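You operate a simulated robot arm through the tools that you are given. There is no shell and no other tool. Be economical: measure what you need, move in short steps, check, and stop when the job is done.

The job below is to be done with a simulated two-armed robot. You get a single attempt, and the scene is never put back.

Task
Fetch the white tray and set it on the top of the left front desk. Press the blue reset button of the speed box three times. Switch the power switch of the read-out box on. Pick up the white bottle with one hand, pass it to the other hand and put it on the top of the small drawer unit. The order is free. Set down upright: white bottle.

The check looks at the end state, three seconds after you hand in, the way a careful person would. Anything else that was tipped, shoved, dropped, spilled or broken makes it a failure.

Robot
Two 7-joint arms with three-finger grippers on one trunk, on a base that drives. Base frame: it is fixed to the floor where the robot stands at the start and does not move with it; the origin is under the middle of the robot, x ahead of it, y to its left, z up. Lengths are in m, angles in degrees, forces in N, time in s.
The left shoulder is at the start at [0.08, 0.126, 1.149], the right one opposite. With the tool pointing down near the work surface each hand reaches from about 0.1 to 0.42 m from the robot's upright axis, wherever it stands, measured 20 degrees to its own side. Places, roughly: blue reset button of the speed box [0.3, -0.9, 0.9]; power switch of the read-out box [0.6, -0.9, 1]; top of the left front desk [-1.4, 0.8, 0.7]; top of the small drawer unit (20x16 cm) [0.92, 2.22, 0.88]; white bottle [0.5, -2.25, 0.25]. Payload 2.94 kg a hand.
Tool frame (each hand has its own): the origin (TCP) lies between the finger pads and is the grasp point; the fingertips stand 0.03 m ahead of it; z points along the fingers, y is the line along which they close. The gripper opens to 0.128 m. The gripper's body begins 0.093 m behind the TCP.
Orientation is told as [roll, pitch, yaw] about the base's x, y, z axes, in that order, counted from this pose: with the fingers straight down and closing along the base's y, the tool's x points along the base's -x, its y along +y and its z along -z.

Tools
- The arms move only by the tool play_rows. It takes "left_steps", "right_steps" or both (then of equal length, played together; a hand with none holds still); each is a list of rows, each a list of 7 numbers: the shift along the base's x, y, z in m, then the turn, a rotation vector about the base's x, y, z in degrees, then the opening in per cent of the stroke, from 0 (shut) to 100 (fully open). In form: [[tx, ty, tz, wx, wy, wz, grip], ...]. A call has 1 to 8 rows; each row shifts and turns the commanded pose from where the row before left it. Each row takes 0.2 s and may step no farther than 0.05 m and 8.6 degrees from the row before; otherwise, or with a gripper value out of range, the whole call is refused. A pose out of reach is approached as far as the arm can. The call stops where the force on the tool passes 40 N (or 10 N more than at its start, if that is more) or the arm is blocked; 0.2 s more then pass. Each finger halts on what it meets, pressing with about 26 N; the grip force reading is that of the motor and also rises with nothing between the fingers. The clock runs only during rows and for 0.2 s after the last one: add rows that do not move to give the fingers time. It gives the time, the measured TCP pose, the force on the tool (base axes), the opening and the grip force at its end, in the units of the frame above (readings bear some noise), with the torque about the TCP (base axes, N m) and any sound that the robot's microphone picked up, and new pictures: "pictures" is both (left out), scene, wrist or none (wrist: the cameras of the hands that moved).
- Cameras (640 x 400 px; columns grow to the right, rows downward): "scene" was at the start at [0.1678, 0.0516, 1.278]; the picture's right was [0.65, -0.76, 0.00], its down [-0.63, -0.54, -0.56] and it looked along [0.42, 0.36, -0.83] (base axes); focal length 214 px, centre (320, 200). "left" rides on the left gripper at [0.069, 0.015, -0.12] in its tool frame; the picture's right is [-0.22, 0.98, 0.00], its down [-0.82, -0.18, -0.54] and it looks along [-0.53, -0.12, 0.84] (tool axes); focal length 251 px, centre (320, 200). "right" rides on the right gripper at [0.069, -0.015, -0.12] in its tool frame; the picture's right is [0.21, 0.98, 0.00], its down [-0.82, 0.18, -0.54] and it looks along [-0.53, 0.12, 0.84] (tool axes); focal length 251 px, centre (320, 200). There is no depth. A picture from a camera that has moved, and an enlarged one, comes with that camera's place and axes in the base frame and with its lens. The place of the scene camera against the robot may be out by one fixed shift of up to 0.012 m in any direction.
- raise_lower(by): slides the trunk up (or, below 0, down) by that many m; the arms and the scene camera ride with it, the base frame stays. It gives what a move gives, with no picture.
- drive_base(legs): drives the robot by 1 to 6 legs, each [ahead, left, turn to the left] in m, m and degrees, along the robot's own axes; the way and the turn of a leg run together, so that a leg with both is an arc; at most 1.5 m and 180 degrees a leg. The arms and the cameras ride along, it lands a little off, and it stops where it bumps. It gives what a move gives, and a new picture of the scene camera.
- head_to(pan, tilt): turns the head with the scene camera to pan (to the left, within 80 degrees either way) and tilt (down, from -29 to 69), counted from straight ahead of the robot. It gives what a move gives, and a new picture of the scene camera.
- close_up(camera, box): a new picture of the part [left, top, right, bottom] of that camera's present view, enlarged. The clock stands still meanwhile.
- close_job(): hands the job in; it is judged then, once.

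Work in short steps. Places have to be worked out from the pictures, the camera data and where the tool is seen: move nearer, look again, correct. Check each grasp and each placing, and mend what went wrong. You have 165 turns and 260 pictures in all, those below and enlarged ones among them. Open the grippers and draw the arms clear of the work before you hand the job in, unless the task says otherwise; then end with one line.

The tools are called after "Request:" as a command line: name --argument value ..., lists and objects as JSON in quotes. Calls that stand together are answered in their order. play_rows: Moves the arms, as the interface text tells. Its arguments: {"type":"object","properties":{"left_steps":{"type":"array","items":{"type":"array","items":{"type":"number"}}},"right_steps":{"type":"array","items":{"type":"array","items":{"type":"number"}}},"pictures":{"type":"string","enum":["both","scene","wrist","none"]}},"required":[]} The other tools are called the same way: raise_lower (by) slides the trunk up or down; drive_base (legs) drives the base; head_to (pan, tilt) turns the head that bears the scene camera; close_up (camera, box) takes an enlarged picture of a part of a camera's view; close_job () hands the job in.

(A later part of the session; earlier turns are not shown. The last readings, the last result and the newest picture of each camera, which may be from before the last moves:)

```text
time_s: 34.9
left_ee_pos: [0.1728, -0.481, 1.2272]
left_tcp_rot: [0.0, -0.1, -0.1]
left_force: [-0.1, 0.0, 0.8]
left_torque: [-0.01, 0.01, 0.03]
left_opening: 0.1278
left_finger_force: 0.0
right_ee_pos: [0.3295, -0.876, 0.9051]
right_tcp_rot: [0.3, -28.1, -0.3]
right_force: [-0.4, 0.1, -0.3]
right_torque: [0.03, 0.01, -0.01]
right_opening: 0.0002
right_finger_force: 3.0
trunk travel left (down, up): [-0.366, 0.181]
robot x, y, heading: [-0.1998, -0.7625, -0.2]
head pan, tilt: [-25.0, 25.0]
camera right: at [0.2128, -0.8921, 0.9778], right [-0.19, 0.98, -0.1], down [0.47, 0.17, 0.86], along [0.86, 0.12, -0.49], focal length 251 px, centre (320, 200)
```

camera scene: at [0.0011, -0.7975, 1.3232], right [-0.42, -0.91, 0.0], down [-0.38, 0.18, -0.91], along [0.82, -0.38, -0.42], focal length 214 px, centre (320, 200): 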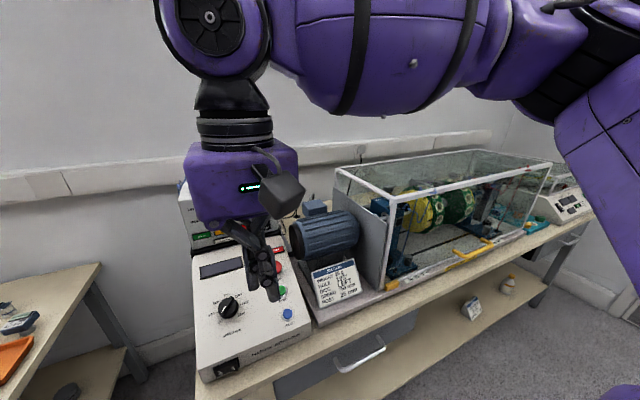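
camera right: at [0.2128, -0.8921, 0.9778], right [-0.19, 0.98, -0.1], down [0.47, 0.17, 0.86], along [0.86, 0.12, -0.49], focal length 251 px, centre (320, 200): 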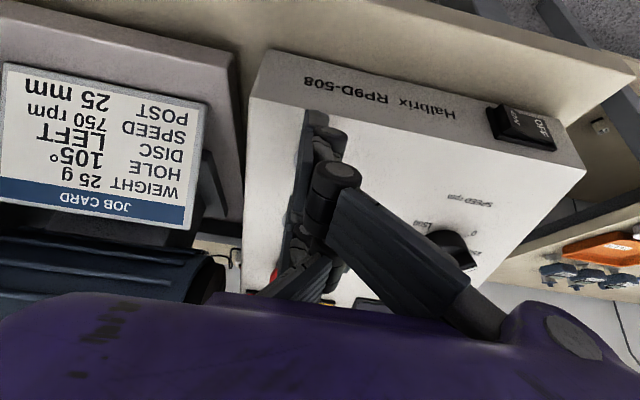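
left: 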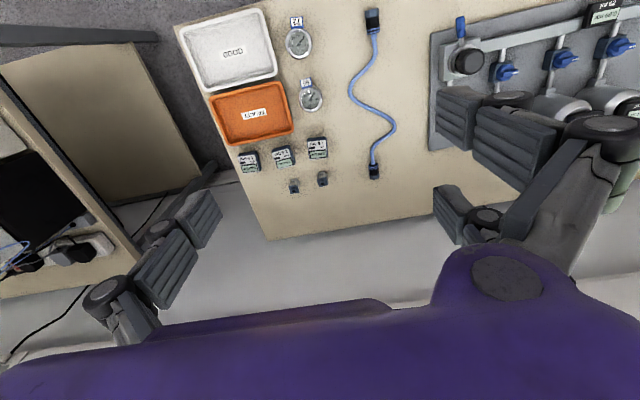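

No contact yet. I continue in 4 mm steps.

Request:
play_rows --right_steps '[[0.0019, 0, -0.0035, 0, 0, 0, 0], [0.0019, 0, -0.0035, 0, 0, 0, 0], [0.0019, 0, -0.0035, 0, 0, 0, 0]]' --pictures "none"

```text
time_s: 35.7
left_ee_pos: [0.1713, -0.4811, 1.2267]
left_tcp_rot: [-0.1, -0.2, 0.0]
left_force: [1.2, -1.1, -0.6]
left_torque: [0.02, 0.0, 0.0]
left_opening: 0.1281
left_finger_force: 0.0
right_ee_pos: [0.3349, -0.8779, 0.8951]
right_tcp_rot: [0.3, -28.0, -0.4]
right_force: [-0.5, 0.2, 0.8]
right_torque: [-0.01, 0.01, -0.02]
right_opening: 0.0001
right_finger_force: 2.4
trunk travel left (down, up): [-0.366, 0.181]
robot x, y, heading: [-0.1959, -0.7621, -0.1]
head pan, tilt: [-25.0, 25.0]
```

Request:
play_rows --right_steps '[[0.0014, 0, -0.0026, 0, 0, 0, 0], [0.0014, 0, -0.0026, 0, 0, 0, 0], [0.0014, 0, -0.0026, 0, 0, 0, 0]]' --pictures "none"

Request:
close_up --camera "right" --box '[240, 60, 440, 200]'

```text
time_s: 36.5
left_ee_pos: [0.171, -0.4812, 1.2271]
left_tcp_rot: [0.0, -0.1, 0.0]
left_force: [0.0, -0.2, 0.0]
left_torque: [-0.01, 0.01, -0.01]
left_opening: 0.128
left_finger_force: 0.1
right_ee_pos: [0.3381, -0.8778, 0.886]
right_tcp_rot: [0.4, -28.1, -0.3]
right_force: [-1.6, -0.7, 7.0]
right_torque: [0.06, -0.04, 0.03]
right_opening: 0.0001
right_finger_force: 3.1
trunk travel left (down, up): [-0.366, 0.181]
robot x, y, heading: [-0.197, -0.7638, -0.0]
head pan, tilt: [-25.0, 25.0]
heard: click
```

```text
2.86 times, centred on (340, 130) of right
camera zoom: at [0.2217, -0.8918, 0.9596], right [-0.19, 0.98, -0.1], down [0.47, 0.17, 0.87], along [0.86, 0.12, -0.49], focal length 718 px, centre (263, 400)
```

zoom: 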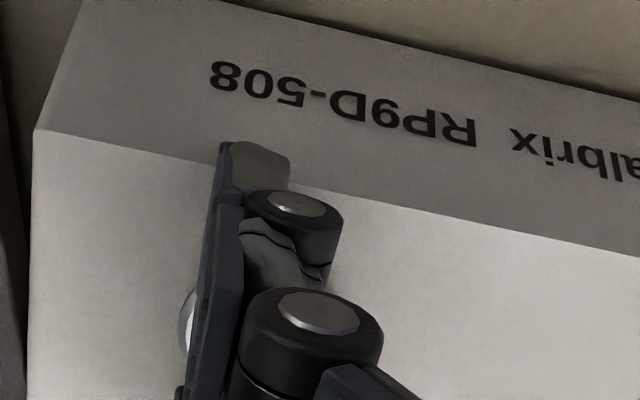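

A click with 7 N: first press. I withdraw 1.2 cm to release.

Request:
play_rows --right_steps '[[-0.0028, 0, 0.0053, 0, 0, 0, 0], [-0.0028, 0, 0.0053, 0, 0, 0, 0], [0, -0.004, 0, 0, 0, 0, 0]]' --pictures "none"

Request:
close_up --camera "right" --box '[240, 80, 440, 220]'

```text
time_s: 37.3
left_ee_pos: [0.1724, -0.4801, 1.2267]
left_tcp_rot: [-0.1, -0.1, 0.0]
left_force: [0.6, 0.4, 0.3]
left_torque: [0.0, -0.01, -0.01]
left_opening: 0.1278
left_finger_force: 0.0
right_ee_pos: [0.3336, -0.8819, 0.8965]
right_tcp_rot: [0.2, -28.0, -0.4]
right_force: [0.2, 0.1, 0.5]
right_torque: [-0.02, 0.03, -0.04]
right_opening: 0.0
right_finger_force: 2.7
trunk travel left (down, up): [-0.366, 0.181]
robot x, y, heading: [-0.2023, -0.7652, -0.0]
head pan, tilt: [-25.0, 25.0]
```

```text
2.86 times, centred on (340, 150) of right
camera zoom: at [0.2168, -0.8963, 0.9694], right [-0.19, 0.98, -0.1], down [0.47, 0.18, 0.86], along [0.86, 0.12, -0.49], focal length 718 px, centre (263, 343)
```

zoom: 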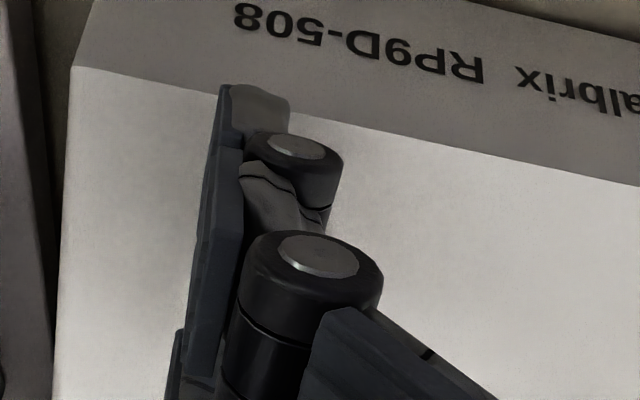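

Second press: same depth, then withdraw in the same call.

Request:
play_rows --right_steps '[[0.0014, 0, -0.0026, 0, 0, 0, 0], [0.0014, 0, -0.0026, 0, 0, 0, 0], [0.0014, 0, -0.0026, 0, 0, 0, 0], [0.0014, 0, -0.0026, 0, 0, 0, 0]]' --pictures "none"

```text
time_s: 38.3
left_ee_pos: [0.1705, -0.4806, 1.2267]
left_tcp_rot: [-0.1, -0.1, 0.0]
left_force: [-0.3, 0.0, -0.8]
left_torque: [0.01, 0.02, 0.01]
left_opening: 0.1279
left_finger_force: 0.0
right_ee_pos: [0.3394, -0.8808, 0.8873]
right_tcp_rot: [0.4, -28.1, -0.2]
right_force: [-3.8, -0.7, 5.7]
right_torque: [0.05, 0.04, 0.01]
right_opening: 0.0
right_finger_force: 3.1
trunk travel left (down, up): [-0.366, 0.181]
robot x, y, heading: [-0.1948, -0.7683, -0.3]
head pan, tilt: [-25.0, 25.0]
heard: click
```

Second click. I withdraw, then check silence before the third.

Request:
play_rows --right_steps '[[-0.0028, 0, 0.0053, 0, 0, 0, 0], [-0.0028, 0, 0.0053, 0, 0, 0, 0], [0, 0, 0, 0, 0, 0, 0]]' --pictures "none"

Request:
play_rows --right_steps '[[0.0014, 0, -0.0026, 0, 0, 0, 0], [0.0014, 0, -0.0026, 0, 0, 0, 0], [0.0014, 0, -0.0026, 0, 0, 0, 0], [0.0014, 0, -0.0026, 0, 0, 0, 0]]' --pictures "none"

```text
time_s: 39.1
left_ee_pos: [0.1725, -0.4809, 1.226]
left_tcp_rot: [-0.1, -0.2, -0.1]
left_force: [-0.2, 0.2, -0.3]
left_torque: [0.0, 0.0, 0.01]
left_opening: 0.1279
left_finger_force: 0.1
right_ee_pos: [0.3344, -0.8809, 0.8975]
right_tcp_rot: [0.3, -28.0, -0.3]
right_force: [0.2, 0.1, 0.6]
right_torque: [-0.01, 0.0, -0.01]
right_opening: 0.0001
right_finger_force: 3.0
trunk travel left (down, up): [-0.366, 0.181]
robot x, y, heading: [-0.1998, -0.7669, -0.0]
head pan, tilt: [-25.0, 25.0]
```

```text
time_s: 40.1
left_ee_pos: [0.1708, -0.4813, 1.2277]
left_tcp_rot: [0.0, 0.0, -0.1]
left_force: [0.3, 0.6, 0.1]
left_torque: [0.04, -0.02, -0.01]
left_opening: 0.1281
left_finger_force: 0.0
right_ee_pos: [0.3391, -0.8805, 0.888]
right_tcp_rot: [0.4, -28.1, -0.3]
right_force: [-3.7, -0.4, 5.8]
right_torque: [0.06, -0.01, 0.01]
right_opening: 0.0
right_finger_force: 2.9
trunk travel left (down, up): [-0.366, 0.181]
robot x, y, heading: [-0.1965, -0.7653, 0.1]
head pan, tilt: [-25.0, 25.0]
heard: click
```

Third click heard. I withdraw well clear and look at the displays and the read-out switch.

Request:
play_rows --right_steps '[[-0.01, 0, 0.02, 0, 0, 0, 0], [-0.02, 0, 0.04, 0, 0, 0, 0], [-0.02, -0.01, 0.04, 0, 0, 0, 0], [-0.02, -0.02, 0.04, 0, 0, 0, 0], [-0.02, -0.03, 0.03, 0, 0, 0, 0]]' --pictures "none"

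Request:
close_up --camera "scene" --box '[160, 160, 360, 300]'

Request:
close_up --camera "right" --box '[0, 0, 640, 400]'

```text
time_s: 41.3
left_ee_pos: [0.1711, -0.4814, 1.2282]
left_tcp_rot: [0.0, -0.1, 0.0]
left_force: [0.1, -0.3, 0.2]
left_torque: [0.03, -0.05, 0.0]
left_opening: 0.1281
left_finger_force: 0.0
right_ee_pos: [0.2476, -0.9424, 1.0542]
right_tcp_rot: [0.4, -28.1, -0.3]
right_force: [-0.6, -0.5, 0.5]
right_torque: [0.02, 0.01, 0.06]
right_opening: 0.0001
right_finger_force: 2.6
trunk travel left (down, up): [-0.366, 0.181]
robot x, y, heading: [-0.1963, -0.7588, -0.1]
head pan, tilt: [-25.0, 25.0]
```

```text
2.86 times, centred on (260, 230) of scene
camera zoom: at [-0.0009, -0.7998, 1.3235], right [-0.42, -0.91, 0.0], down [-0.38, 0.18, -0.91], along [0.82, -0.38, -0.42], focal length 613 px, centre (491, 114)
```

zoom: 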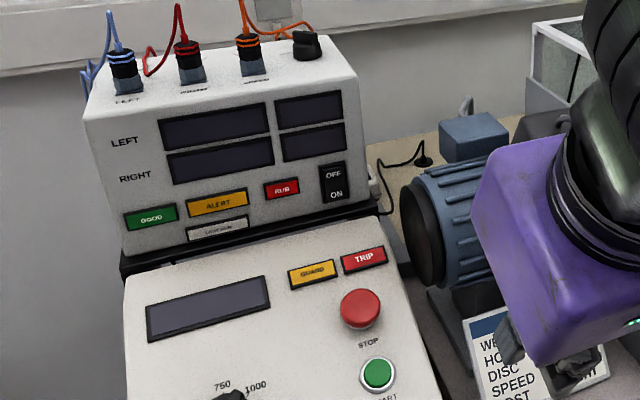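

```text
1.00 times, centred on (320, 200) of right (not enlarged: the box is as wide or as high as the picture)
camera zoom: at [0.1311, -0.9576, 1.1265], right [-0.19, 0.98, -0.09], down [0.47, 0.17, 0.86], along [0.86, 0.12, -0.49], focal length 251 px, centre (320, 200)
```

zoom: 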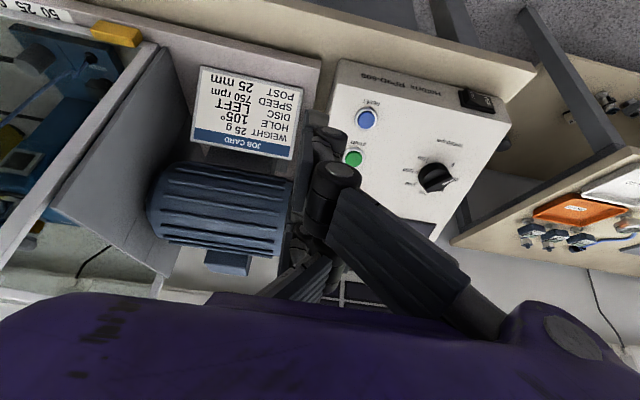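

Display area clear. From two scene views (bias-corrected by the button touch) the ON half is at about (0.575, -0.890, 0.969) on a near-vertical face. I pitch the tool to -60° and approach in front of it.

Request:
play_rows --right_steps '[[0.02, 0.014, 0.01, 0, -8, 0, 0], [0.025, 0.014, 0.01, 0, -8, 0, 0], [0.025, 0.014, 0.005, 0, -8, 0, 0], [0.025, 0.012, 0.0, 0, -8, 0, 0]]' --pictures "both"

```text
time_s: 42.3
left_ee_pos: [0.1715, -0.4807, 1.2275]
left_tcp_rot: [-0.1, -0.1, 0.0]
left_force: [-0.1, -0.6, -0.7]
left_torque: [-0.03, -0.05, -0.03]
left_opening: 0.1279
left_finger_force: 0.0
right_ee_pos: [0.3479, -0.8902, 1.084]
right_tcp_rot: [0.6, -60.3, -0.6]
right_force: [0.1, 0.5, 0.3]
right_torque: [-0.03, 0.0, -0.04]
right_opening: 0.0002
right_finger_force: 3.2
right hand out of reach, approached as far as the arm can: row 2
trunk travel left (down, up): [-0.366, 0.181]
robot x, y, heading: [-0.1961, -0.7644, -0.1]
head pan, tilt: [-25.0, 25.0]
camera scene: at [0.0001, -0.7967, 1.3235], right [-0.42, -0.91, 0.0], down [-0.38, 0.18, -0.91], along [0.82, -0.38, -0.42], focal length 214 px, centre (320, 200)
camera right: at [0.2102, -0.9055, 1.0827], right [-0.11, 0.98, -0.18], down [-0.06, 0.18, 0.98], along [0.99, 0.12, 0.04], focal length 251 px, centre (320, 200)
```

scene: 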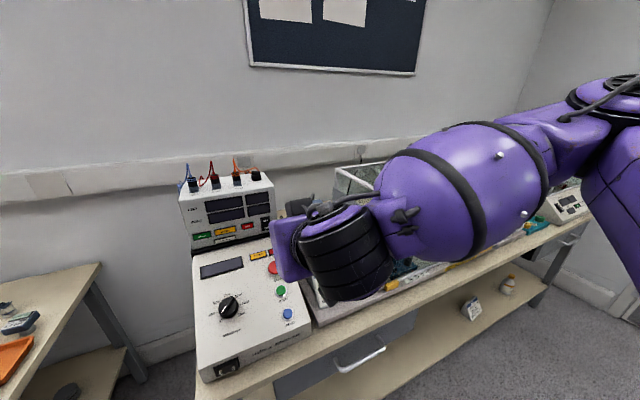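
right: 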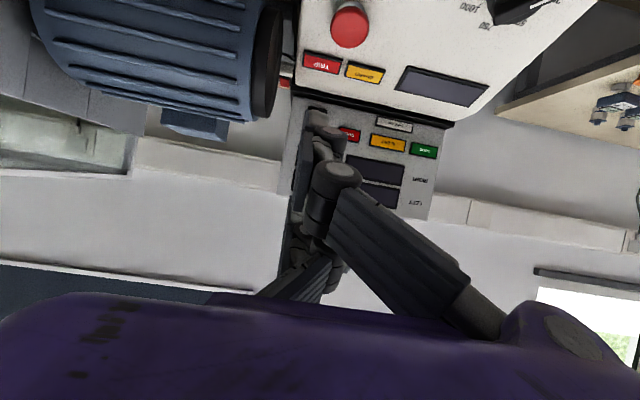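

The pose is fine and the switch lies just at the fingertip's end in the wrist view. I drive 0.1 m ahead and then advance along the tool axis to ~4 cm from it.

Request:
drive_base --legs '[[0.1, 0, 0]]'

Request:
play_rows --right_steps '[[0.012, 0, -0.02, 0, 0, 0, 0], [0.015, 0, -0.02, 0, 0, 0, 0], [0.02, 0, -0.02, 0, 0, 0, 0], [0.018, 0, -0.02, 0, 0, 0, 0]]' --pictures "wrist"

Request:
close_up --camera "right" --box '[220, 40, 420, 180]'

```text
time_s: 43.5
left_ee_pos: [0.272, -0.4813, 1.2266]
left_tcp_rot: [-0.1, -0.2, -0.1]
left_force: [-0.4, 0.2, 0.8]
left_torque: [-0.04, 0.04, -0.02]
left_opening: 0.1277
left_finger_force: 0.0
right_ee_pos: [0.448, -0.8938, 1.0837]
right_tcp_rot: [0.6, -60.2, -0.6]
right_force: [0.6, -0.7, 1.5]
right_torque: [0.01, 0.01, 0.02]
right_opening: 0.0
right_finger_force: 2.6
trunk travel left (down, up): [-0.366, 0.181]
robot x, y, heading: [-0.0963, -0.7671, -0.3]
head pan, tilt: [-25.0, 25.0]
camera scene: at [0.0999, -0.7984, 1.3235], right [-0.43, -0.91, 0.0], down [-0.38, 0.18, -0.91], along [0.82, -0.39, -0.42], focal length 214 px, centre (320, 200)
```

scene: 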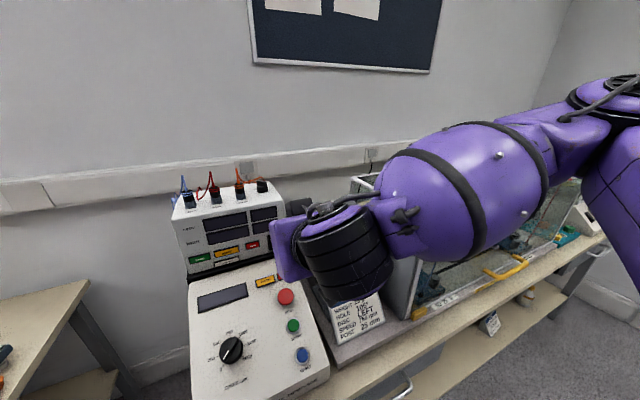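

```text
time_s: 44.5
left_ee_pos: [0.2726, -0.4817, 1.2271]
left_tcp_rot: [-0.1, 0.0, -0.1]
left_force: [0.6, -0.9, 0.1]
left_torque: [-0.02, 0.0, 0.02]
left_opening: 0.1281
left_finger_force: 0.1
right_ee_pos: [0.5142, -0.8935, 1.003]
right_tcp_rot: [0.5, -60.1, -0.6]
right_force: [-0.1, -0.6, 0.2]
right_torque: [0.0, -0.02, -0.01]
right_opening: 0.0
right_finger_force: 3.4
trunk travel left (down, up): [-0.366, 0.181]
robot x, y, heading: [-0.0955, -0.7663, -0.4]
head pan, tilt: [-25.0, 25.0]
camera right: at [0.3764, -0.9079, 1.0018], right [-0.11, 0.98, -0.18], down [-0.06, 0.18, 0.98], along [0.99, 0.11, 0.04], focal length 251 px, centre (320, 200)
```

right: 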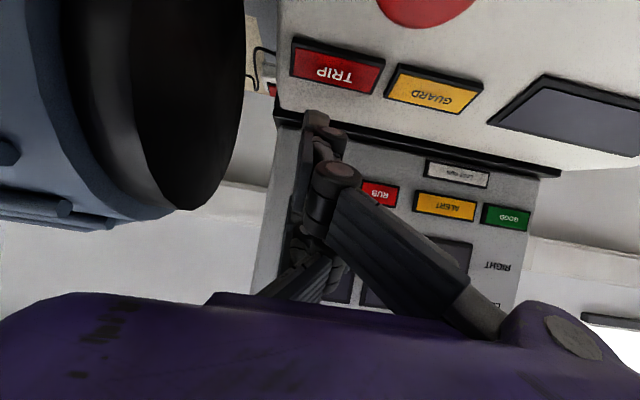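

```text
2.86 times, centred on (320, 110) of right
camera zoom: at [0.3764, -0.9079, 1.0018], right [-0.11, 0.98, -0.18], down [-0.06, 0.18, 0.98], along [0.99, 0.11, 0.04], focal length 718 px, centre (320, 457)
```

zoom: 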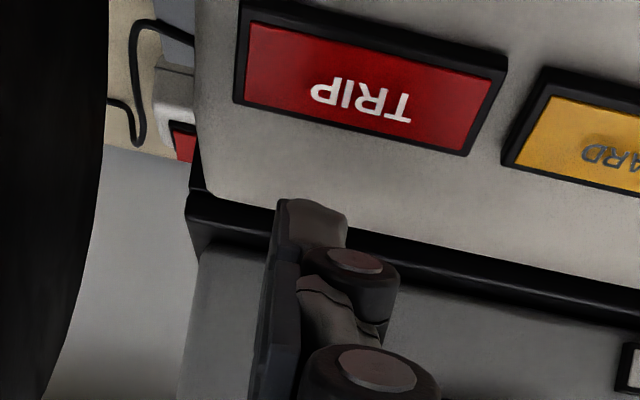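

I pitch 8° more so the tips meet the face squarely and aim slightly lower on the ON half, then advance to 1.5 cm away.

Request:
play_rows --right_steps '[[0, 0.0035, -0.016, 0, -8, 0, 0], [0.0046, 0, -0.0019, 0, 0, 0, 0], [0.0046, 0, -0.0019, 0, 0, 0, 0], [0.0046, 0, -0.0019, 0, 0, 0, 0], [0.0046, 0, -0.0019, 0, 0, 0, 0]]' --pictures "wrist"

Request:
close_up --camera "scene" --box '[160, 160, 360, 300]'

```text
time_s: 45.2
left_ee_pos: [0.2675, -0.4818, 1.2284]
left_tcp_rot: [-0.1, -0.3, -0.3]
left_force: [0.4, -0.6, -0.3]
left_torque: [0.0, 0.0, -0.01]
left_opening: 0.128
left_finger_force: 0.1
right_ee_pos: [0.5135, -0.8852, 0.9889]
right_tcp_rot: [1.3, -68.4, -0.8]
right_force: [-22.7, 1.9, 17.7]
right_torque: [-0.14, 0.96, -0.23]
right_opening: 0.0002
right_finger_force: 3.1
trunk travel left (down, up): [-0.366, 0.181]
robot x, y, heading: [-0.0947, -0.765, 0.1]
head pan, tilt: [-25.0, 25.0]
stopped in row 3 (right hand): the force on the tool passed its limit at 48 N (the readings are from after the stop); the commanded pose is now the measured one
camera right: at [0.3771, -0.901, 0.9676], right [-0.09, 0.98, -0.19], down [-0.2, 0.17, 0.96], along [0.98, 0.12, 0.18], focal length 251 px, centre (320, 200)
```

right: 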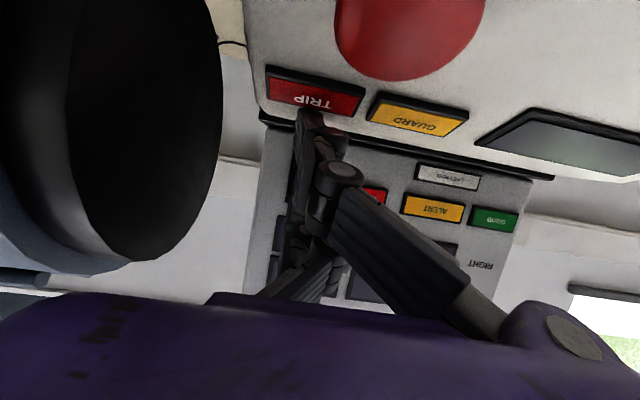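

```text
2.86 times, centred on (260, 230) of scene
camera zoom: at [0.0953, -0.7982, 1.3241], right [-0.43, -0.9, 0.0], down [-0.38, 0.18, -0.91], along [0.82, -0.39, -0.42], focal length 613 px, centre (491, 114)
```

zoom: 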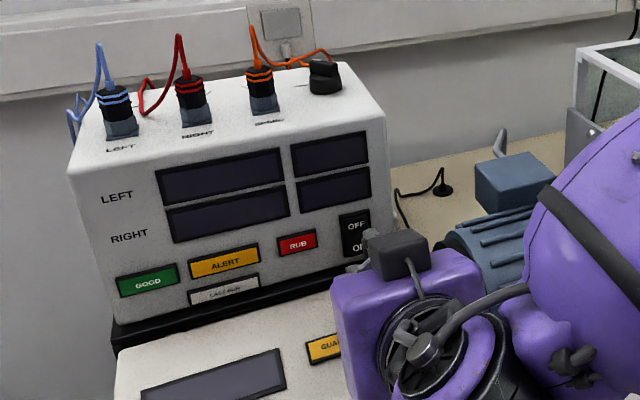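

Contact came ~5 cm below the TCP: the lower finger struck the speed box top (the pads extend in tool x). I back off up and away, then I'll roll the hand 90° so its thin side is vertical.

Request:
play_rows --right_steps '[[-0.02, 0, 0.012, 0, 0, 0, 0], [-0.035, 0, 0.03, 0, 0, 0, 0], [-0.035, 0, 0.03, 0, 0, 0, 0], [-0.02, 0.01, 0.03, 7.6, 0, -3, 0], [-0.02, 0.01, 0.02, 7.6, 0, -3, 0], [0, 0.01, 0, 7.6, 0, -3, 0], [0, 0, 0, 7.6, 0, -3, 0], [0, 0, 0, 7.6, 0, -3, 0]]' --pictures "scene"

Request:
close_up --camera "scene" --box '[120, 160, 320, 300]'

```text
time_s: 47.0
left_ee_pos: [0.2719, -0.4818, 1.2264]
left_tcp_rot: [-0.1, -0.2, -0.1]
left_force: [-0.7, -0.3, 0.0]
left_torque: [0.03, 0.0, 0.0]
left_opening: 0.1278
left_finger_force: 0.1
right_ee_pos: [0.4471, -0.8413, 1.1062]
right_tcp_rot: [59.2, -44.2, -66.9]
right_force: [0.5, -1.0, -0.3]
right_torque: [-0.03, 0.01, -0.01]
right_opening: 0.0001
right_finger_force: 3.1
right hand out of reach, approached as far as the arm can: row 3, 4, 5
trunk travel left (down, up): [-0.366, 0.181]
robot x, y, heading: [-0.0983, -0.7659, -0.1]
head pan, tilt: [-25.0, 25.0]
camera scene: at [0.0995, -0.7984, 1.3234], right [-0.43, -0.9, 0.0], down [-0.38, 0.18, -0.91], along [0.82, -0.39, -0.42], focal length 214 px, centre (320, 200)
```

scene: 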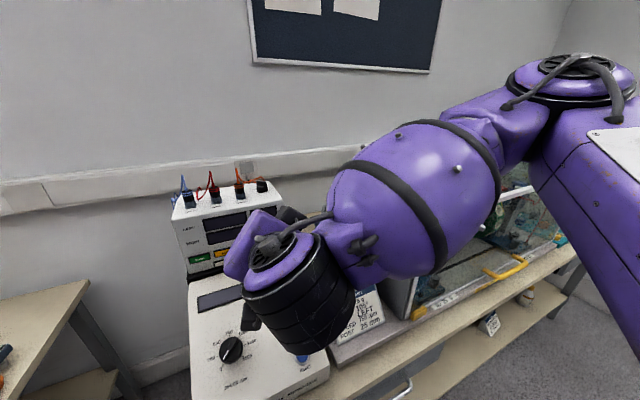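

```text
2.86 times, centred on (220, 230) of scene
camera zoom: at [0.0995, -0.7984, 1.3234], right [-0.43, -0.9, 0.0], down [-0.38, 0.18, -0.91], along [0.82, -0.39, -0.42], focal length 613 px, centre (606, 114)
```

zoom: 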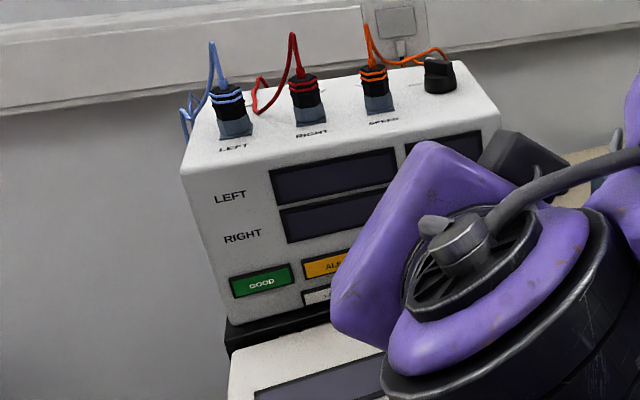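

Roll is proceeding without trouble. I back the base 0.1 m and finish the roll.

Request:
drive_base --legs '[[-0.1, 0, 0]]'

Request:
play_rows --right_steps '[[0, 0, 0, 7.6, 0, -3, 0], [0, 0, 0, 7.6, 0, -3, 0], [0, 0, 0, 7.6, 0, -3, 0], [0, 0, 0, 7.6, 0, -3, 0], [0, 0, 0, 7.6, 0, -3, 0], [0, 0, 0, 7.6, 0, -3, 0]]' --pictures "both"

```text
time_s: 48.2
left_ee_pos: [0.1699, -0.4814, 1.227]
left_tcp_rot: [-0.1, -0.2, -0.1]
left_force: [-0.2, 0.4, 0.9]
left_torque: [0.01, -0.04, 0.0]
left_opening: 0.128
left_finger_force: 0.1
right_ee_pos: [0.3465, -0.8407, 1.1061]
right_tcp_rot: [59.0, -44.3, -66.7]
right_force: [-0.9, -0.2, 0.6]
right_torque: [0.0, 0.0, 0.01]
right_opening: 0.0
right_finger_force: 2.6
trunk travel left (down, up): [-0.366, 0.181]
robot x, y, heading: [-0.197, -0.7668, -0.1]
head pan, tilt: [-25.0, 25.0]
camera scene: at [-0.0017, -0.7982, 1.3234], right [-0.43, -0.91, 0.0], down [-0.38, 0.18, -0.91], along [0.82, -0.39, -0.42], focal length 214 px, centre (320, 200)
```

scene: 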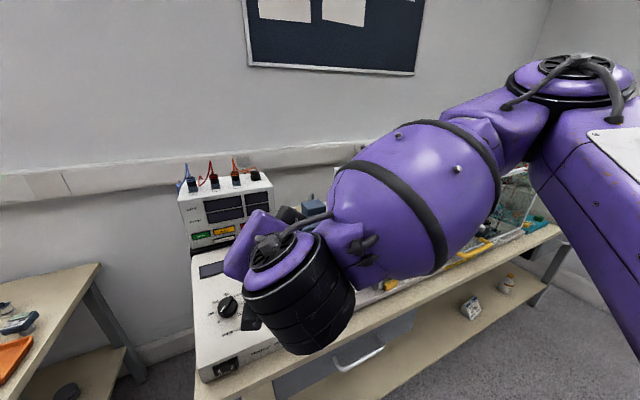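

```text
time_s: 49.6
left_ee_pos: [0.1708, -0.482, 1.2266]
left_tcp_rot: [0.0, -0.1, -0.1]
left_force: [-0.5, 0.7, -0.2]
left_torque: [-0.01, 0.02, -0.02]
left_opening: 0.1281
left_finger_force: 0.0
right_ee_pos: [0.3899, -0.8463, 1.187]
right_tcp_rot: [68.4, -0.5, -89.4]
right_force: [-0.4, -0.3, 0.3]
right_torque: [-0.01, -0.02, 0.0]
right_opening: 0.0001
right_finger_force: 3.2
right hand out of reach, approached as far as the arm can: row 5, 6
trunk travel left (down, up): [-0.366, 0.181]
robot x, y, heading: [-0.1958, -0.7633, 0.1]
head pan, tilt: [-25.0, 25.0]
camera scene: at [-0.0017, -0.7984, 1.3234], right [-0.43, -0.9, 0.0], down [-0.38, 0.18, -0.91], along [0.82, -0.39, -0.42], focal length 214 px, centre (320, 200)
camera right: at [0.2729, -0.7768, 1.2157], right [0.36, 0.23, 0.91], down [-0.43, -0.82, 0.37], along [0.83, -0.52, -0.2], focal length 251 px, centre (320, 200)
```

scene: 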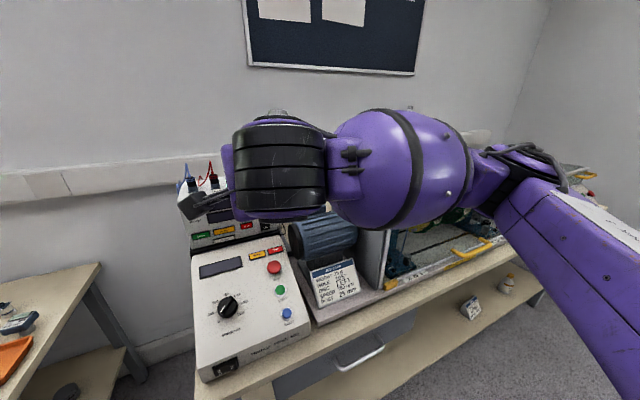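
right: 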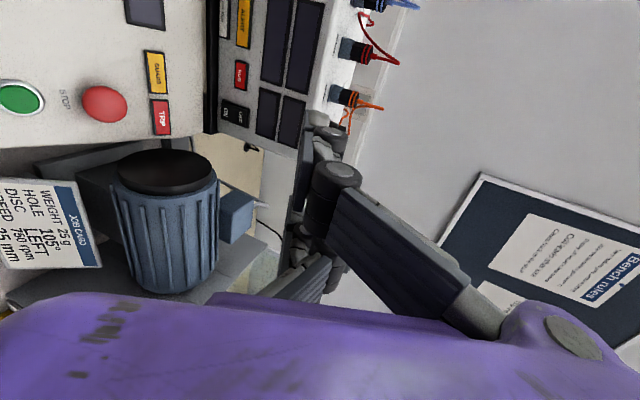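

Hand now lies with its thin side vertical, camera toward +y. I yaw -20° so the +y pad leads, lower, then drive ahead 0.1 m.

Request:
play_rows --right_steps '[[0, -0.02, -0.035, 0, 0, -7, 0], [0, -0.02, -0.035, 0, 0, -7, 0], [0, -0.02, -0.035, 0, 0, -7, 0], [-0.01, 0, -0.035, 0, 0, 0, 0]]' --pictures "none"

Request:
drive_base --legs '[[0.09, 0, 0]]'

Request:
close_up --camera "right" --box '[0, 0, 640, 400]'

```text
time_s: 50.6
left_ee_pos: [0.1704, -0.4818, 1.2269]
left_tcp_rot: [-0.1, 0.0, -0.1]
left_force: [1.1, -0.3, 0.2]
left_torque: [-0.04, -0.05, -0.01]
left_opening: 0.1281
left_finger_force: 0.0
right_ee_pos: [0.4506, -0.9404, 1.2066]
right_tcp_rot: [68.7, 0.0, -110.8]
right_force: [-0.5, 0.5, -0.1]
right_torque: [-0.01, 0.03, 0.02]
right_opening: 0.0001
right_finger_force: 2.8
right hand out of reach, approached as far as the arm can: row 1, 2, 3, 4
trunk travel left (down, up): [-0.366, 0.181]
robot x, y, heading: [-0.1974, -0.763, -0.2]
head pan, tilt: [-25.0, 25.0]
```

```text
time_s: 51.7
left_ee_pos: [0.2574, -0.4822, 1.228]
left_tcp_rot: [-0.1, 0.0, -0.1]
left_force: [1.2, 0.2, 0.0]
left_torque: [-0.01, 0.03, 0.02]
left_opening: 0.1279
left_finger_force: 0.0
right_ee_pos: [0.5398, -0.9396, 1.2066]
right_tcp_rot: [68.7, 0.0, -110.6]
right_force: [0.6, -0.4, 0.5]
right_torque: [-0.03, -0.03, 0.0]
right_opening: 0.0001
right_finger_force: 2.7
trunk travel left (down, up): [-0.366, 0.181]
robot x, y, heading: [-0.1108, -0.7623, -0.5]
head pan, tilt: [-25.0, 25.0]
camera scene: at [0.0861, -0.7983, 1.3234], right [-0.43, -0.91, 0.0], down [-0.38, 0.18, -0.91], along [0.82, -0.39, -0.42], focal length 214 px, centre (320, 200)
```

scene: 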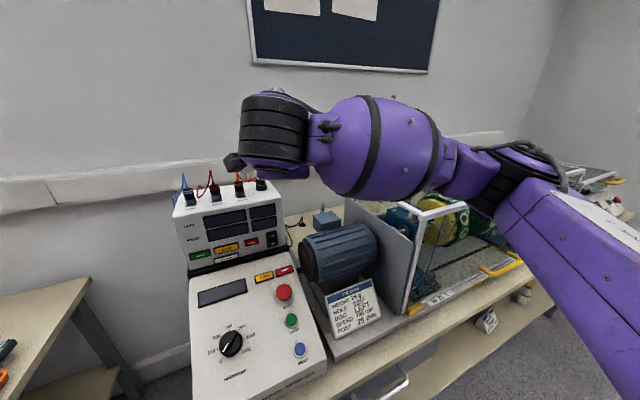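

```text
1.00 times, centred on (320, 200) of right (not enlarged: the box is as wide or as high as the picture)
camera zoom: at [0.4551, -0.8336, 1.2351], right [0.41, 0.08, 0.91], down [-0.7, -0.61, 0.36], along [0.59, -0.79, -0.2], focal length 251 px, centre (320, 200)
```

zoom: 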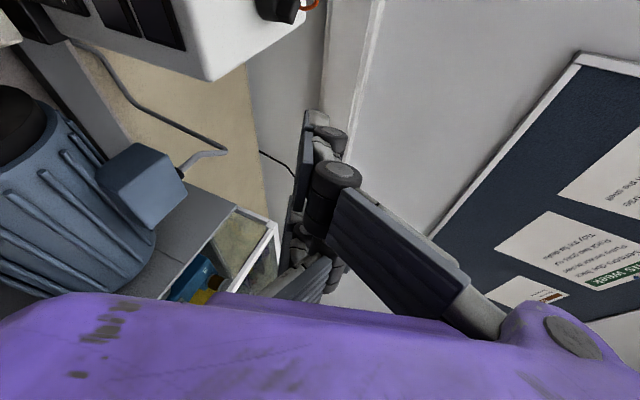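

Joint limits pushed the hand up and out; it needs more distance. I back the base 0.2 m and lower the hand there.

Request:
drive_base --legs '[[-0.2, 0, 0]]'

Request:
play_rows --right_steps '[[0.02, 0.01, -0.04, 0, 0, 0, 0], [0.02, 0.01, -0.04, 0, 0, 0, 0], [0.02, 0.01, -0.04, 0, 0, 0, 0], [0.02, 0, -0.04, 0, 0, 0, 0]]' --pictures "both"

```text
time_s: 53.3
left_ee_pos: [0.0604, -0.48, 1.2273]
left_tcp_rot: [-0.1, -0.1, 0.0]
left_force: [0.2, 1.0, -0.1]
left_torque: [0.01, -0.04, 0.02]
left_opening: 0.1277
left_finger_force: 0.1
right_ee_pos: [0.3429, -0.9385, 1.2063]
right_tcp_rot: [68.7, 0.1, -110.6]
right_force: [0.3, -0.4, 0.6]
right_torque: [0.01, 0.0, 0.0]
right_opening: 0.0
right_finger_force: 3.3
trunk travel left (down, up): [-0.366, 0.181]
robot x, y, heading: [-0.3093, -0.7656, -0.1]
head pan, tilt: [-25.0, 25.0]
camera scene: at [-0.1105, -0.7977, 1.3234], right [-0.42, -0.91, 0.0], down [-0.38, 0.18, -0.91], along [0.82, -0.38, -0.42], focal length 214 px, centre (320, 200)
```

scene: 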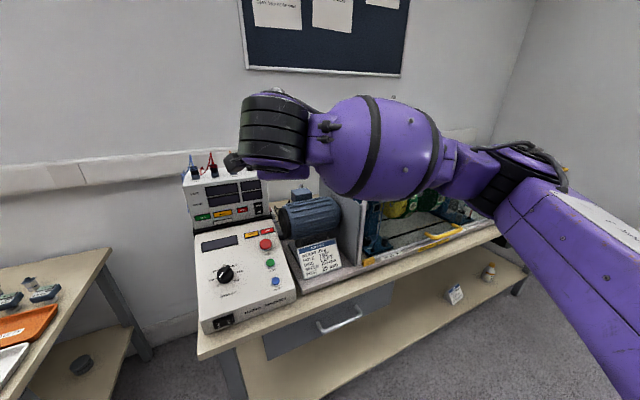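

```text
time_s: 54.3
left_ee_pos: [0.0621, -0.4816, 1.2281]
left_tcp_rot: [-0.1, -0.1, -0.1]
left_force: [-0.2, -0.3, 0.5]
left_torque: [0.01, -0.01, 0.0]
left_opening: 0.1279
left_finger_force: 0.1
right_ee_pos: [0.4491, -0.9769, 1.1484]
right_tcp_rot: [68.4, -0.5, -110.3]
right_force: [1.0, -0.3, -0.3]
right_torque: [0.0, 0.0, -0.02]
right_opening: 0.0
right_finger_force: 2.8
right hand out of reach, approached as far as the arm can: row 1, 2, 3, 4
trunk travel left (down, up): [-0.366, 0.181]
robot x, y, heading: [-0.3065, -0.7658, -0.3]
head pan, tilt: [-25.0, 25.0]
camera scene: at [-0.1097, -0.7981, 1.3233], right [-0.42, -0.91, 0.0], down [-0.38, 0.18, -0.91], along [0.82, -0.38, -0.42], focal length 214 px, centre (320, 200)
camera right: at [0.3642, -0.8717, 1.1774], right [0.42, 0.08, 0.91], down [-0.69, -0.62, 0.37], along [0.59, -0.78, -0.2], focal length 251 px, centre (320, 200)
```

scene: 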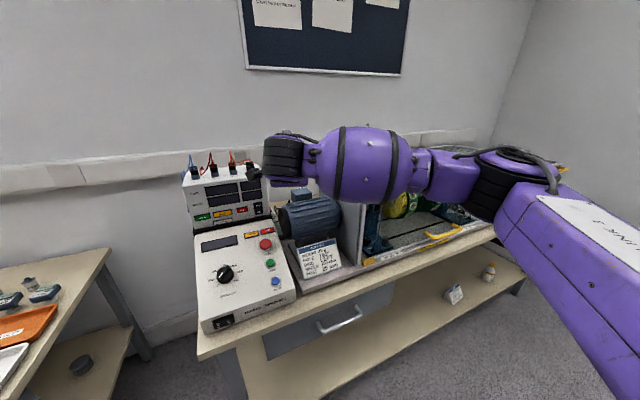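
right: 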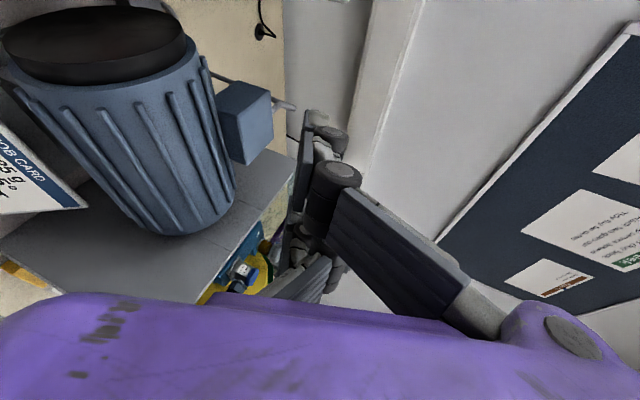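

The yawed horizontal pose is limited. Better: point the fingers mostly down (pitch about -28°) with this roll, so the slim pad pack pushes the ON half with its leading tip. I reorient here, clear of the bench.

Request:
play_rows --right_steps '[[-0.02, 0.02, 0.0, 0, 0, 7, 0], [-0.02, 0.02, 0, 0, 0, 7, 0], [-0.02, 0.02, 0, 0, 0, 7, 0], [0, 0.02, 0, 0, 0, 7, 0], [0, 0.02, 0, 0, 0, 7, 0]]' --pictures "none"

Request:
play_rows --right_steps '[[0, 0, 0, -2.07, 7.7, 0, 0], [0, 0, 0, -2.07, 7.7, 0, 0], [0, 0, 0, -2.07, 7.7, 0, 0], [0, 0, 0, -2.07, 7.7, 0, 0], [0, 0, 0, -2.07, 7.7, 0, 0]]' --pictures "both"

```text
time_s: 55.5
left_ee_pos: [0.0602, -0.4816, 1.227]
left_tcp_rot: [-0.1, -0.1, -0.1]
left_force: [0.4, -0.4, -0.1]
left_torque: [0.03, 0.02, -0.02]
left_opening: 0.1279
left_finger_force: 0.2
right_ee_pos: [0.3891, -0.8756, 1.1502]
right_tcp_rot: [68.8, 0.0, -75.6]
right_force: [-0.3, 0.4, -0.2]
right_torque: [0.0, -0.01, -0.02]
right_opening: 0.0
right_finger_force: 2.9
trunk travel left (down, up): [-0.366, 0.181]
robot x, y, heading: [-0.3065, -0.7612, -0.4]
head pan, tilt: [-25.0, 25.0]
```

```text
time_s: 56.7
left_ee_pos: [0.0611, -0.4814, 1.2259]
left_tcp_rot: [-0.1, -0.1, 0.0]
left_force: [0.0, -0.6, 0.8]
left_torque: [0.02, 0.01, 0.0]
left_opening: 0.1278
left_finger_force: 0.2
right_ee_pos: [0.3904, -0.8772, 1.1492]
right_tcp_rot: [32.7, -0.4, -75.5]
right_force: [0.3, -0.4, -0.1]
right_torque: [-0.01, -0.03, -0.01]
right_opening: 0.0
right_finger_force: 3.1
right hand out of reach, approached as far as the arm can: row 5
trunk travel left (down, up): [-0.366, 0.181]
robot x, y, heading: [-0.3089, -0.7676, -0.1]
head pan, tilt: [-25.0, 25.0]
camera scene: at [-0.11, -0.7983, 1.3233], right [-0.42, -0.91, 0.0], down [-0.38, 0.18, -0.91], along [0.82, -0.38, -0.42], focal length 214 px, centre (320, 200)
camera right: at [0.2975, -0.829, 1.241], right [0.74, 0.42, 0.53], down [0.07, -0.83, 0.56], along [0.67, -0.38, -0.64], focal length 251 px, centre (320, 200)
```

scene: 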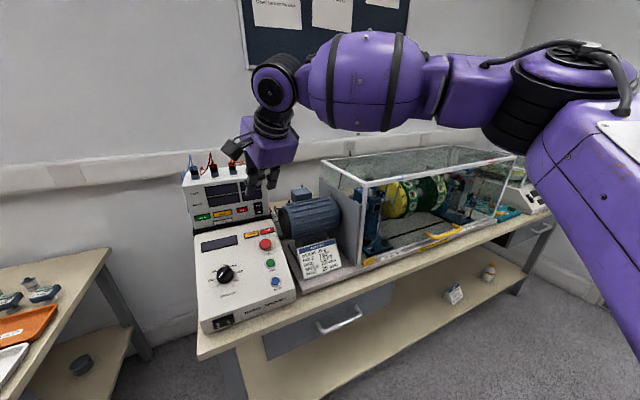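
right: 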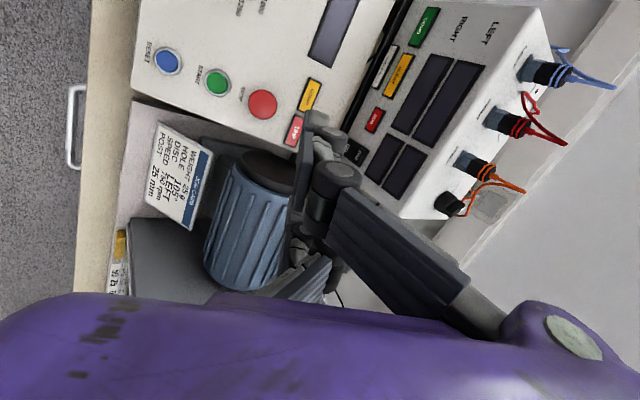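

Good pose. I lower the hand and check reachability before moving the base in.

Request:
play_rows --right_steps '[[0.0, 0, -0.04, 0, 0, 0, 0], [0.0, 0, -0.04, 0, 0, 0, 0], [0.0, 0, -0.04, 0, 0, 0, 0]]' --pictures "none"

Request:
drive_base --legs '[[0.1, 0, 0]]'

Request:
close_up --camera "right" --box '[220, 20, 420, 160]'

```text
time_s: 57.5
left_ee_pos: [0.0615, -0.4817, 1.2267]
left_tcp_rot: [-0.1, -0.2, 0.0]
left_force: [1.5, -0.1, -1.0]
left_torque: [0.02, 0.03, -0.02]
left_opening: 0.1278
left_finger_force: 0.2
right_ee_pos: [0.3894, -0.8762, 1.0297]
right_tcp_rot: [32.8, -0.4, -75.6]
right_force: [0.1, -0.3, 0.1]
right_torque: [0.0, -0.01, 0.01]
right_opening: 0.0
right_finger_force: 3.3
trunk travel left (down, up): [-0.366, 0.181]
robot x, y, heading: [-0.3081, -0.7602, -0.3]
head pan, tilt: [-25.0, 25.0]
```

```text
time_s: 58.6
left_ee_pos: [0.1589, -0.4813, 1.2279]
left_tcp_rot: [-0.1, -0.1, -0.1]
left_force: [-0.3, -0.5, 0.7]
left_torque: [0.01, 0.01, 0.0]
left_opening: 0.1279
left_finger_force: 0.1
right_ee_pos: [0.4857, -0.8773, 1.032]
right_tcp_rot: [32.9, -0.4, -75.6]
right_force: [0.3, -0.7, 1.2]
right_torque: [0.01, 0.03, -0.02]
right_opening: 0.0
right_finger_force: 2.8
trunk travel left (down, up): [-0.366, 0.181]
robot x, y, heading: [-0.2095, -0.7656, -0.0]
head pan, tilt: [-25.0, 25.0]
camera scene: at [-0.0133, -0.798, 1.3235], right [-0.42, -0.91, 0.0], down [-0.38, 0.18, -0.91], along [0.82, -0.38, -0.42], focal length 214 px, centre (320, 200)
```

scene: 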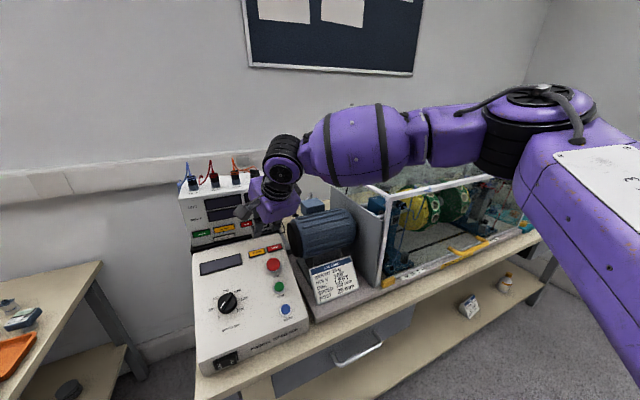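

```text
2.86 times, centred on (320, 90) of right
camera zoom: at [0.3935, -0.8287, 1.1222], right [0.74, 0.42, 0.53], down [0.07, -0.83, 0.56], along [0.67, -0.38, -0.64], focal length 718 px, centre (320, 514)
```

zoom: 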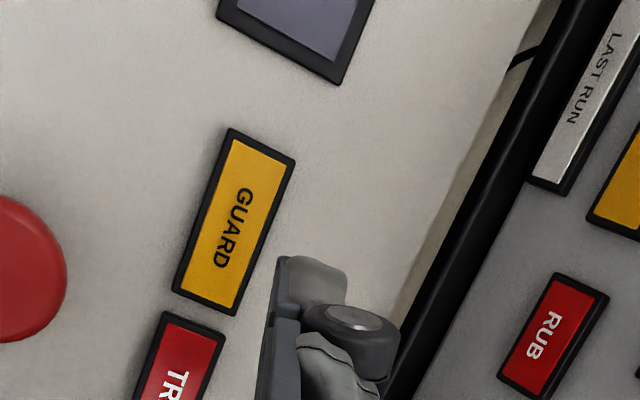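

I lower to z≈0.997 and approach to about 2 cm before the switch, then look.

Request:
play_rows --right_steps '[[0.008, 0, -0.012, 0, 0, 0, 0], [0.01, 0, -0.012, 0, 0, 0, 0], [0.01, 0, -0.011, 0, 0, 0, 0]]' --pictures "none"

Request:
close_up --camera "right" --box '[240, 60, 480, 220]'

Request:
close_up --camera "scene" --box '[180, 150, 320, 260]'

```text
time_s: 59.4
left_ee_pos: [0.1584, -0.4817, 1.2278]
left_tcp_rot: [-0.1, 0.0, -0.1]
left_force: [-0.2, 0.4, -0.7]
left_torque: [0.02, 0.0, -0.01]
left_opening: 0.1281
left_finger_force: 0.1
right_ee_pos: [0.5068, -0.8947, 1.0124]
right_tcp_rot: [33.0, -0.4, -75.6]
right_force: [0.1, -0.7, 0.2]
right_torque: [0.02, 0.0, 0.0]
right_opening: 0.0002
right_finger_force: 2.9
right hand out of reach, approached as far as the arm can: row 1, 2, 3
trunk travel left (down, up): [-0.366, 0.181]
robot x, y, heading: [-0.2091, -0.7636, 0.1]
head pan, tilt: [-25.0, 25.0]
```

```text
2.50 times, centred on (360, 140) of right
camera zoom: at [0.4153, -0.8456, 1.1031], right [0.74, 0.42, 0.53], down [0.07, -0.83, 0.56], along [0.67, -0.38, -0.64], focal length 629 px, centre (220, 350)
```

zoom: 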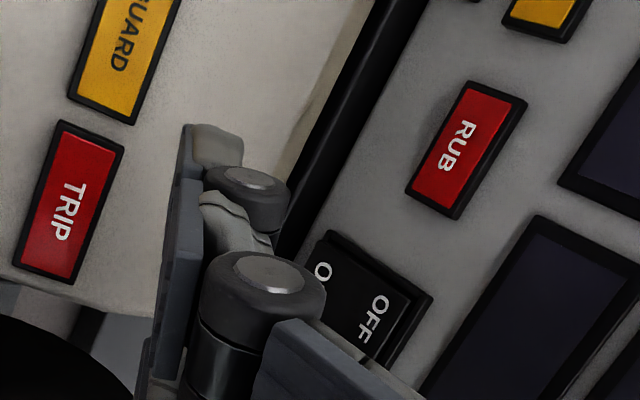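

```text
3.64 times, centred on (250, 205) of scene
camera zoom: at [-0.0131, -0.7982, 1.3234], right [-0.42, -0.91, 0.0], down [-0.38, 0.18, -0.91], along [0.82, -0.38, -0.42], focal length 780 px, centre (574, 182)
```

zoom: 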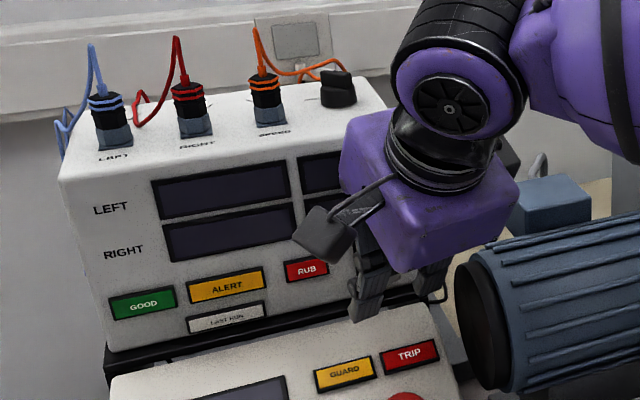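

ON is at ≈(0.575, -0.889, 0.972). The arm is at its limit again; I pull the hand back, move the base nearer, and retry.

Request:
play_rows --right_steps '[[-0.03, 0.005, 0.01, 0, 0, 0, 0], [-0.03, 0.006, 0.01, 0, 0, 0, 0], [-0.03, 0.006, 0.01, 0, 0, 0, 0]]' --pictures "none"

Request:
drive_base --legs '[[0.08, 0, 0]]'

Request:
play_rows --right_steps '[[0.0, 0, -0.015, 0, 0, 0, 0], [0.0, 0, -0.015, 0, 0, 0, 0], [0.01, 0, -0.01, 0, 0, 0, 0]]' --pictures "none"

```text
time_s: 60.2
left_ee_pos: [0.1567, -0.4799, 1.2279]
left_tcp_rot: [-0.2, -0.2, -0.1]
left_force: [-0.2, 0.4, 0.9]
left_torque: [0.02, -0.02, -0.03]
left_opening: 0.1278
left_finger_force: 0.0
right_ee_pos: [0.4137, -0.878, 1.0425]
right_tcp_rot: [33.0, -0.4, -75.8]
right_force: [0.0, 0.4, 0.4]
right_torque: [-0.05, -0.04, 0.0]
right_opening: 0.0
right_finger_force: 3.2
trunk travel left (down, up): [-0.366, 0.181]
robot x, y, heading: [-0.2092, -0.7647, 0.1]
head pan, tilt: [-25.0, 25.0]
```

```text
time_s: 61.3
left_ee_pos: [0.2354, -0.4816, 1.2269]
left_tcp_rot: [0.0, -0.1, 0.0]
left_force: [0.3, 0.3, -0.5]
left_torque: [0.02, 0.04, -0.01]
left_opening: 0.1281
left_finger_force: 0.1
right_ee_pos: [0.4937, -0.8766, 1.0428]
right_tcp_rot: [32.9, -0.4, -75.5]
right_force: [0.6, 0.0, 0.7]
right_torque: [0.0, 0.01, 0.0]
right_opening: 0.0
right_finger_force: 3.3
trunk travel left (down, up): [-0.366, 0.181]
robot x, y, heading: [-0.1329, -0.7654, 0.3]
head pan, tilt: [-25.0, 25.0]
camera scene: at [0.0646, -0.7977, 1.3234], right [-0.42, -0.91, 0.0], down [-0.38, 0.18, -0.91], along [0.82, -0.38, -0.42], focal length 214 px, centre (320, 200)
```

scene: 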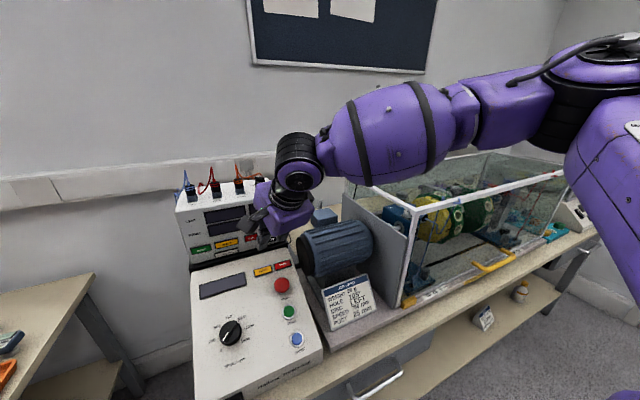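

```text
time_s: 62.1
left_ee_pos: [0.2351, -0.481, 1.2271]
left_tcp_rot: [-0.1, -0.1, 0.0]
left_force: [0.1, 0.9, -0.6]
left_torque: [0.01, 0.0, 0.03]
left_opening: 0.1277
left_finger_force: 0.0
right_ee_pos: [0.5034, -0.8753, 1.0032]
right_tcp_rot: [32.9, -0.4, -75.4]
right_force: [-0.2, -0.7, -0.1]
right_torque: [-0.01, 0.01, 0.02]
right_opening: 0.0
right_finger_force: 3.0
trunk travel left (down, up): [-0.366, 0.181]
robot x, y, heading: [-0.1326, -0.7647, 0.0]
head pan, tilt: [-25.0, 25.0]
```

Reachable now. I advance toward the ON half in steps.

Request:
play_rows --right_steps '[[0.01, -0.001, -0.005, 0, 0, 0, 0], [0.01, 0, -0.004, 0, 0, 0, 0], [0.005, 0, 0, 0, 0, 0, 0]]' --pictures "none"

Request:
close_up --camera "right" --box '[240, 60, 480, 220]'

Request:
close_up --camera "scene" --box '[180, 170, 320, 270]'

```text
time_s: 62.9
left_ee_pos: [0.2352, -0.4808, 1.2268]
left_tcp_rot: [0.0, -0.1, -0.1]
left_force: [0.6, 0.7, 0.6]
left_torque: [0.01, -0.01, -0.01]
left_opening: 0.1283
left_finger_force: 0.2
right_ee_pos: [0.5281, -0.8784, 0.9928]
right_tcp_rot: [32.9, -0.4, -75.5]
right_force: [-0.3, -0.8, -0.3]
right_torque: [-0.02, 0.0, -0.03]
right_opening: 0.0
right_finger_force: 3.4
trunk travel left (down, up): [-0.366, 0.181]
robot x, y, heading: [-0.1309, -0.7619, 0.1]
head pan, tilt: [-25.0, 25.0]
```

```text
2.50 times, centred on (360, 140) of right
camera zoom: at [0.4358, -0.829, 1.0852], right [0.74, 0.42, 0.53], down [0.07, -0.83, 0.56], along [0.67, -0.38, -0.64], focal length 629 px, centre (220, 350)
```

zoom: 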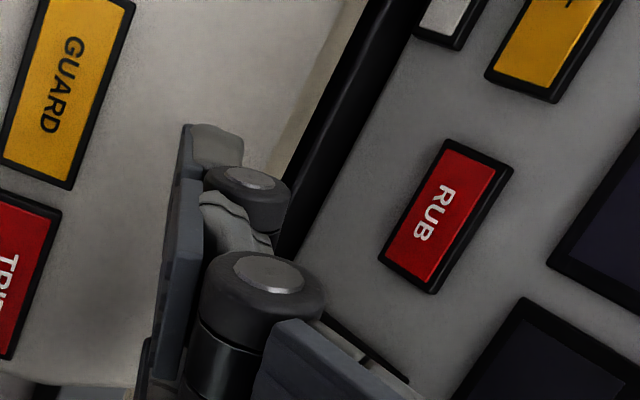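

```text
4.00 times, centred on (250, 220) of scene
camera zoom: at [0.0643, -0.7977, 1.3234], right [-0.42, -0.91, 0.0], down [-0.38, 0.18, -0.91], along [0.82, -0.38, -0.42], focal length 858 px, centre (600, 120)
```

zoom: 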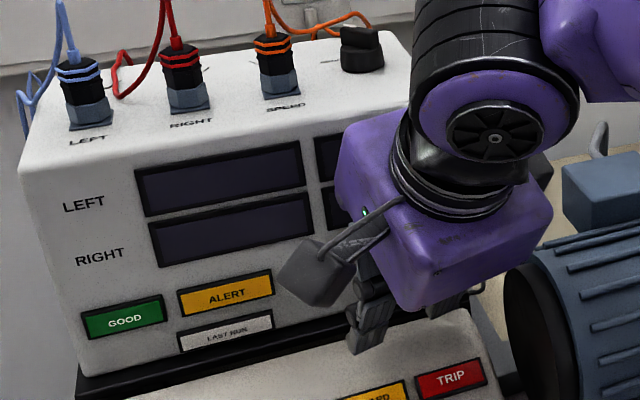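

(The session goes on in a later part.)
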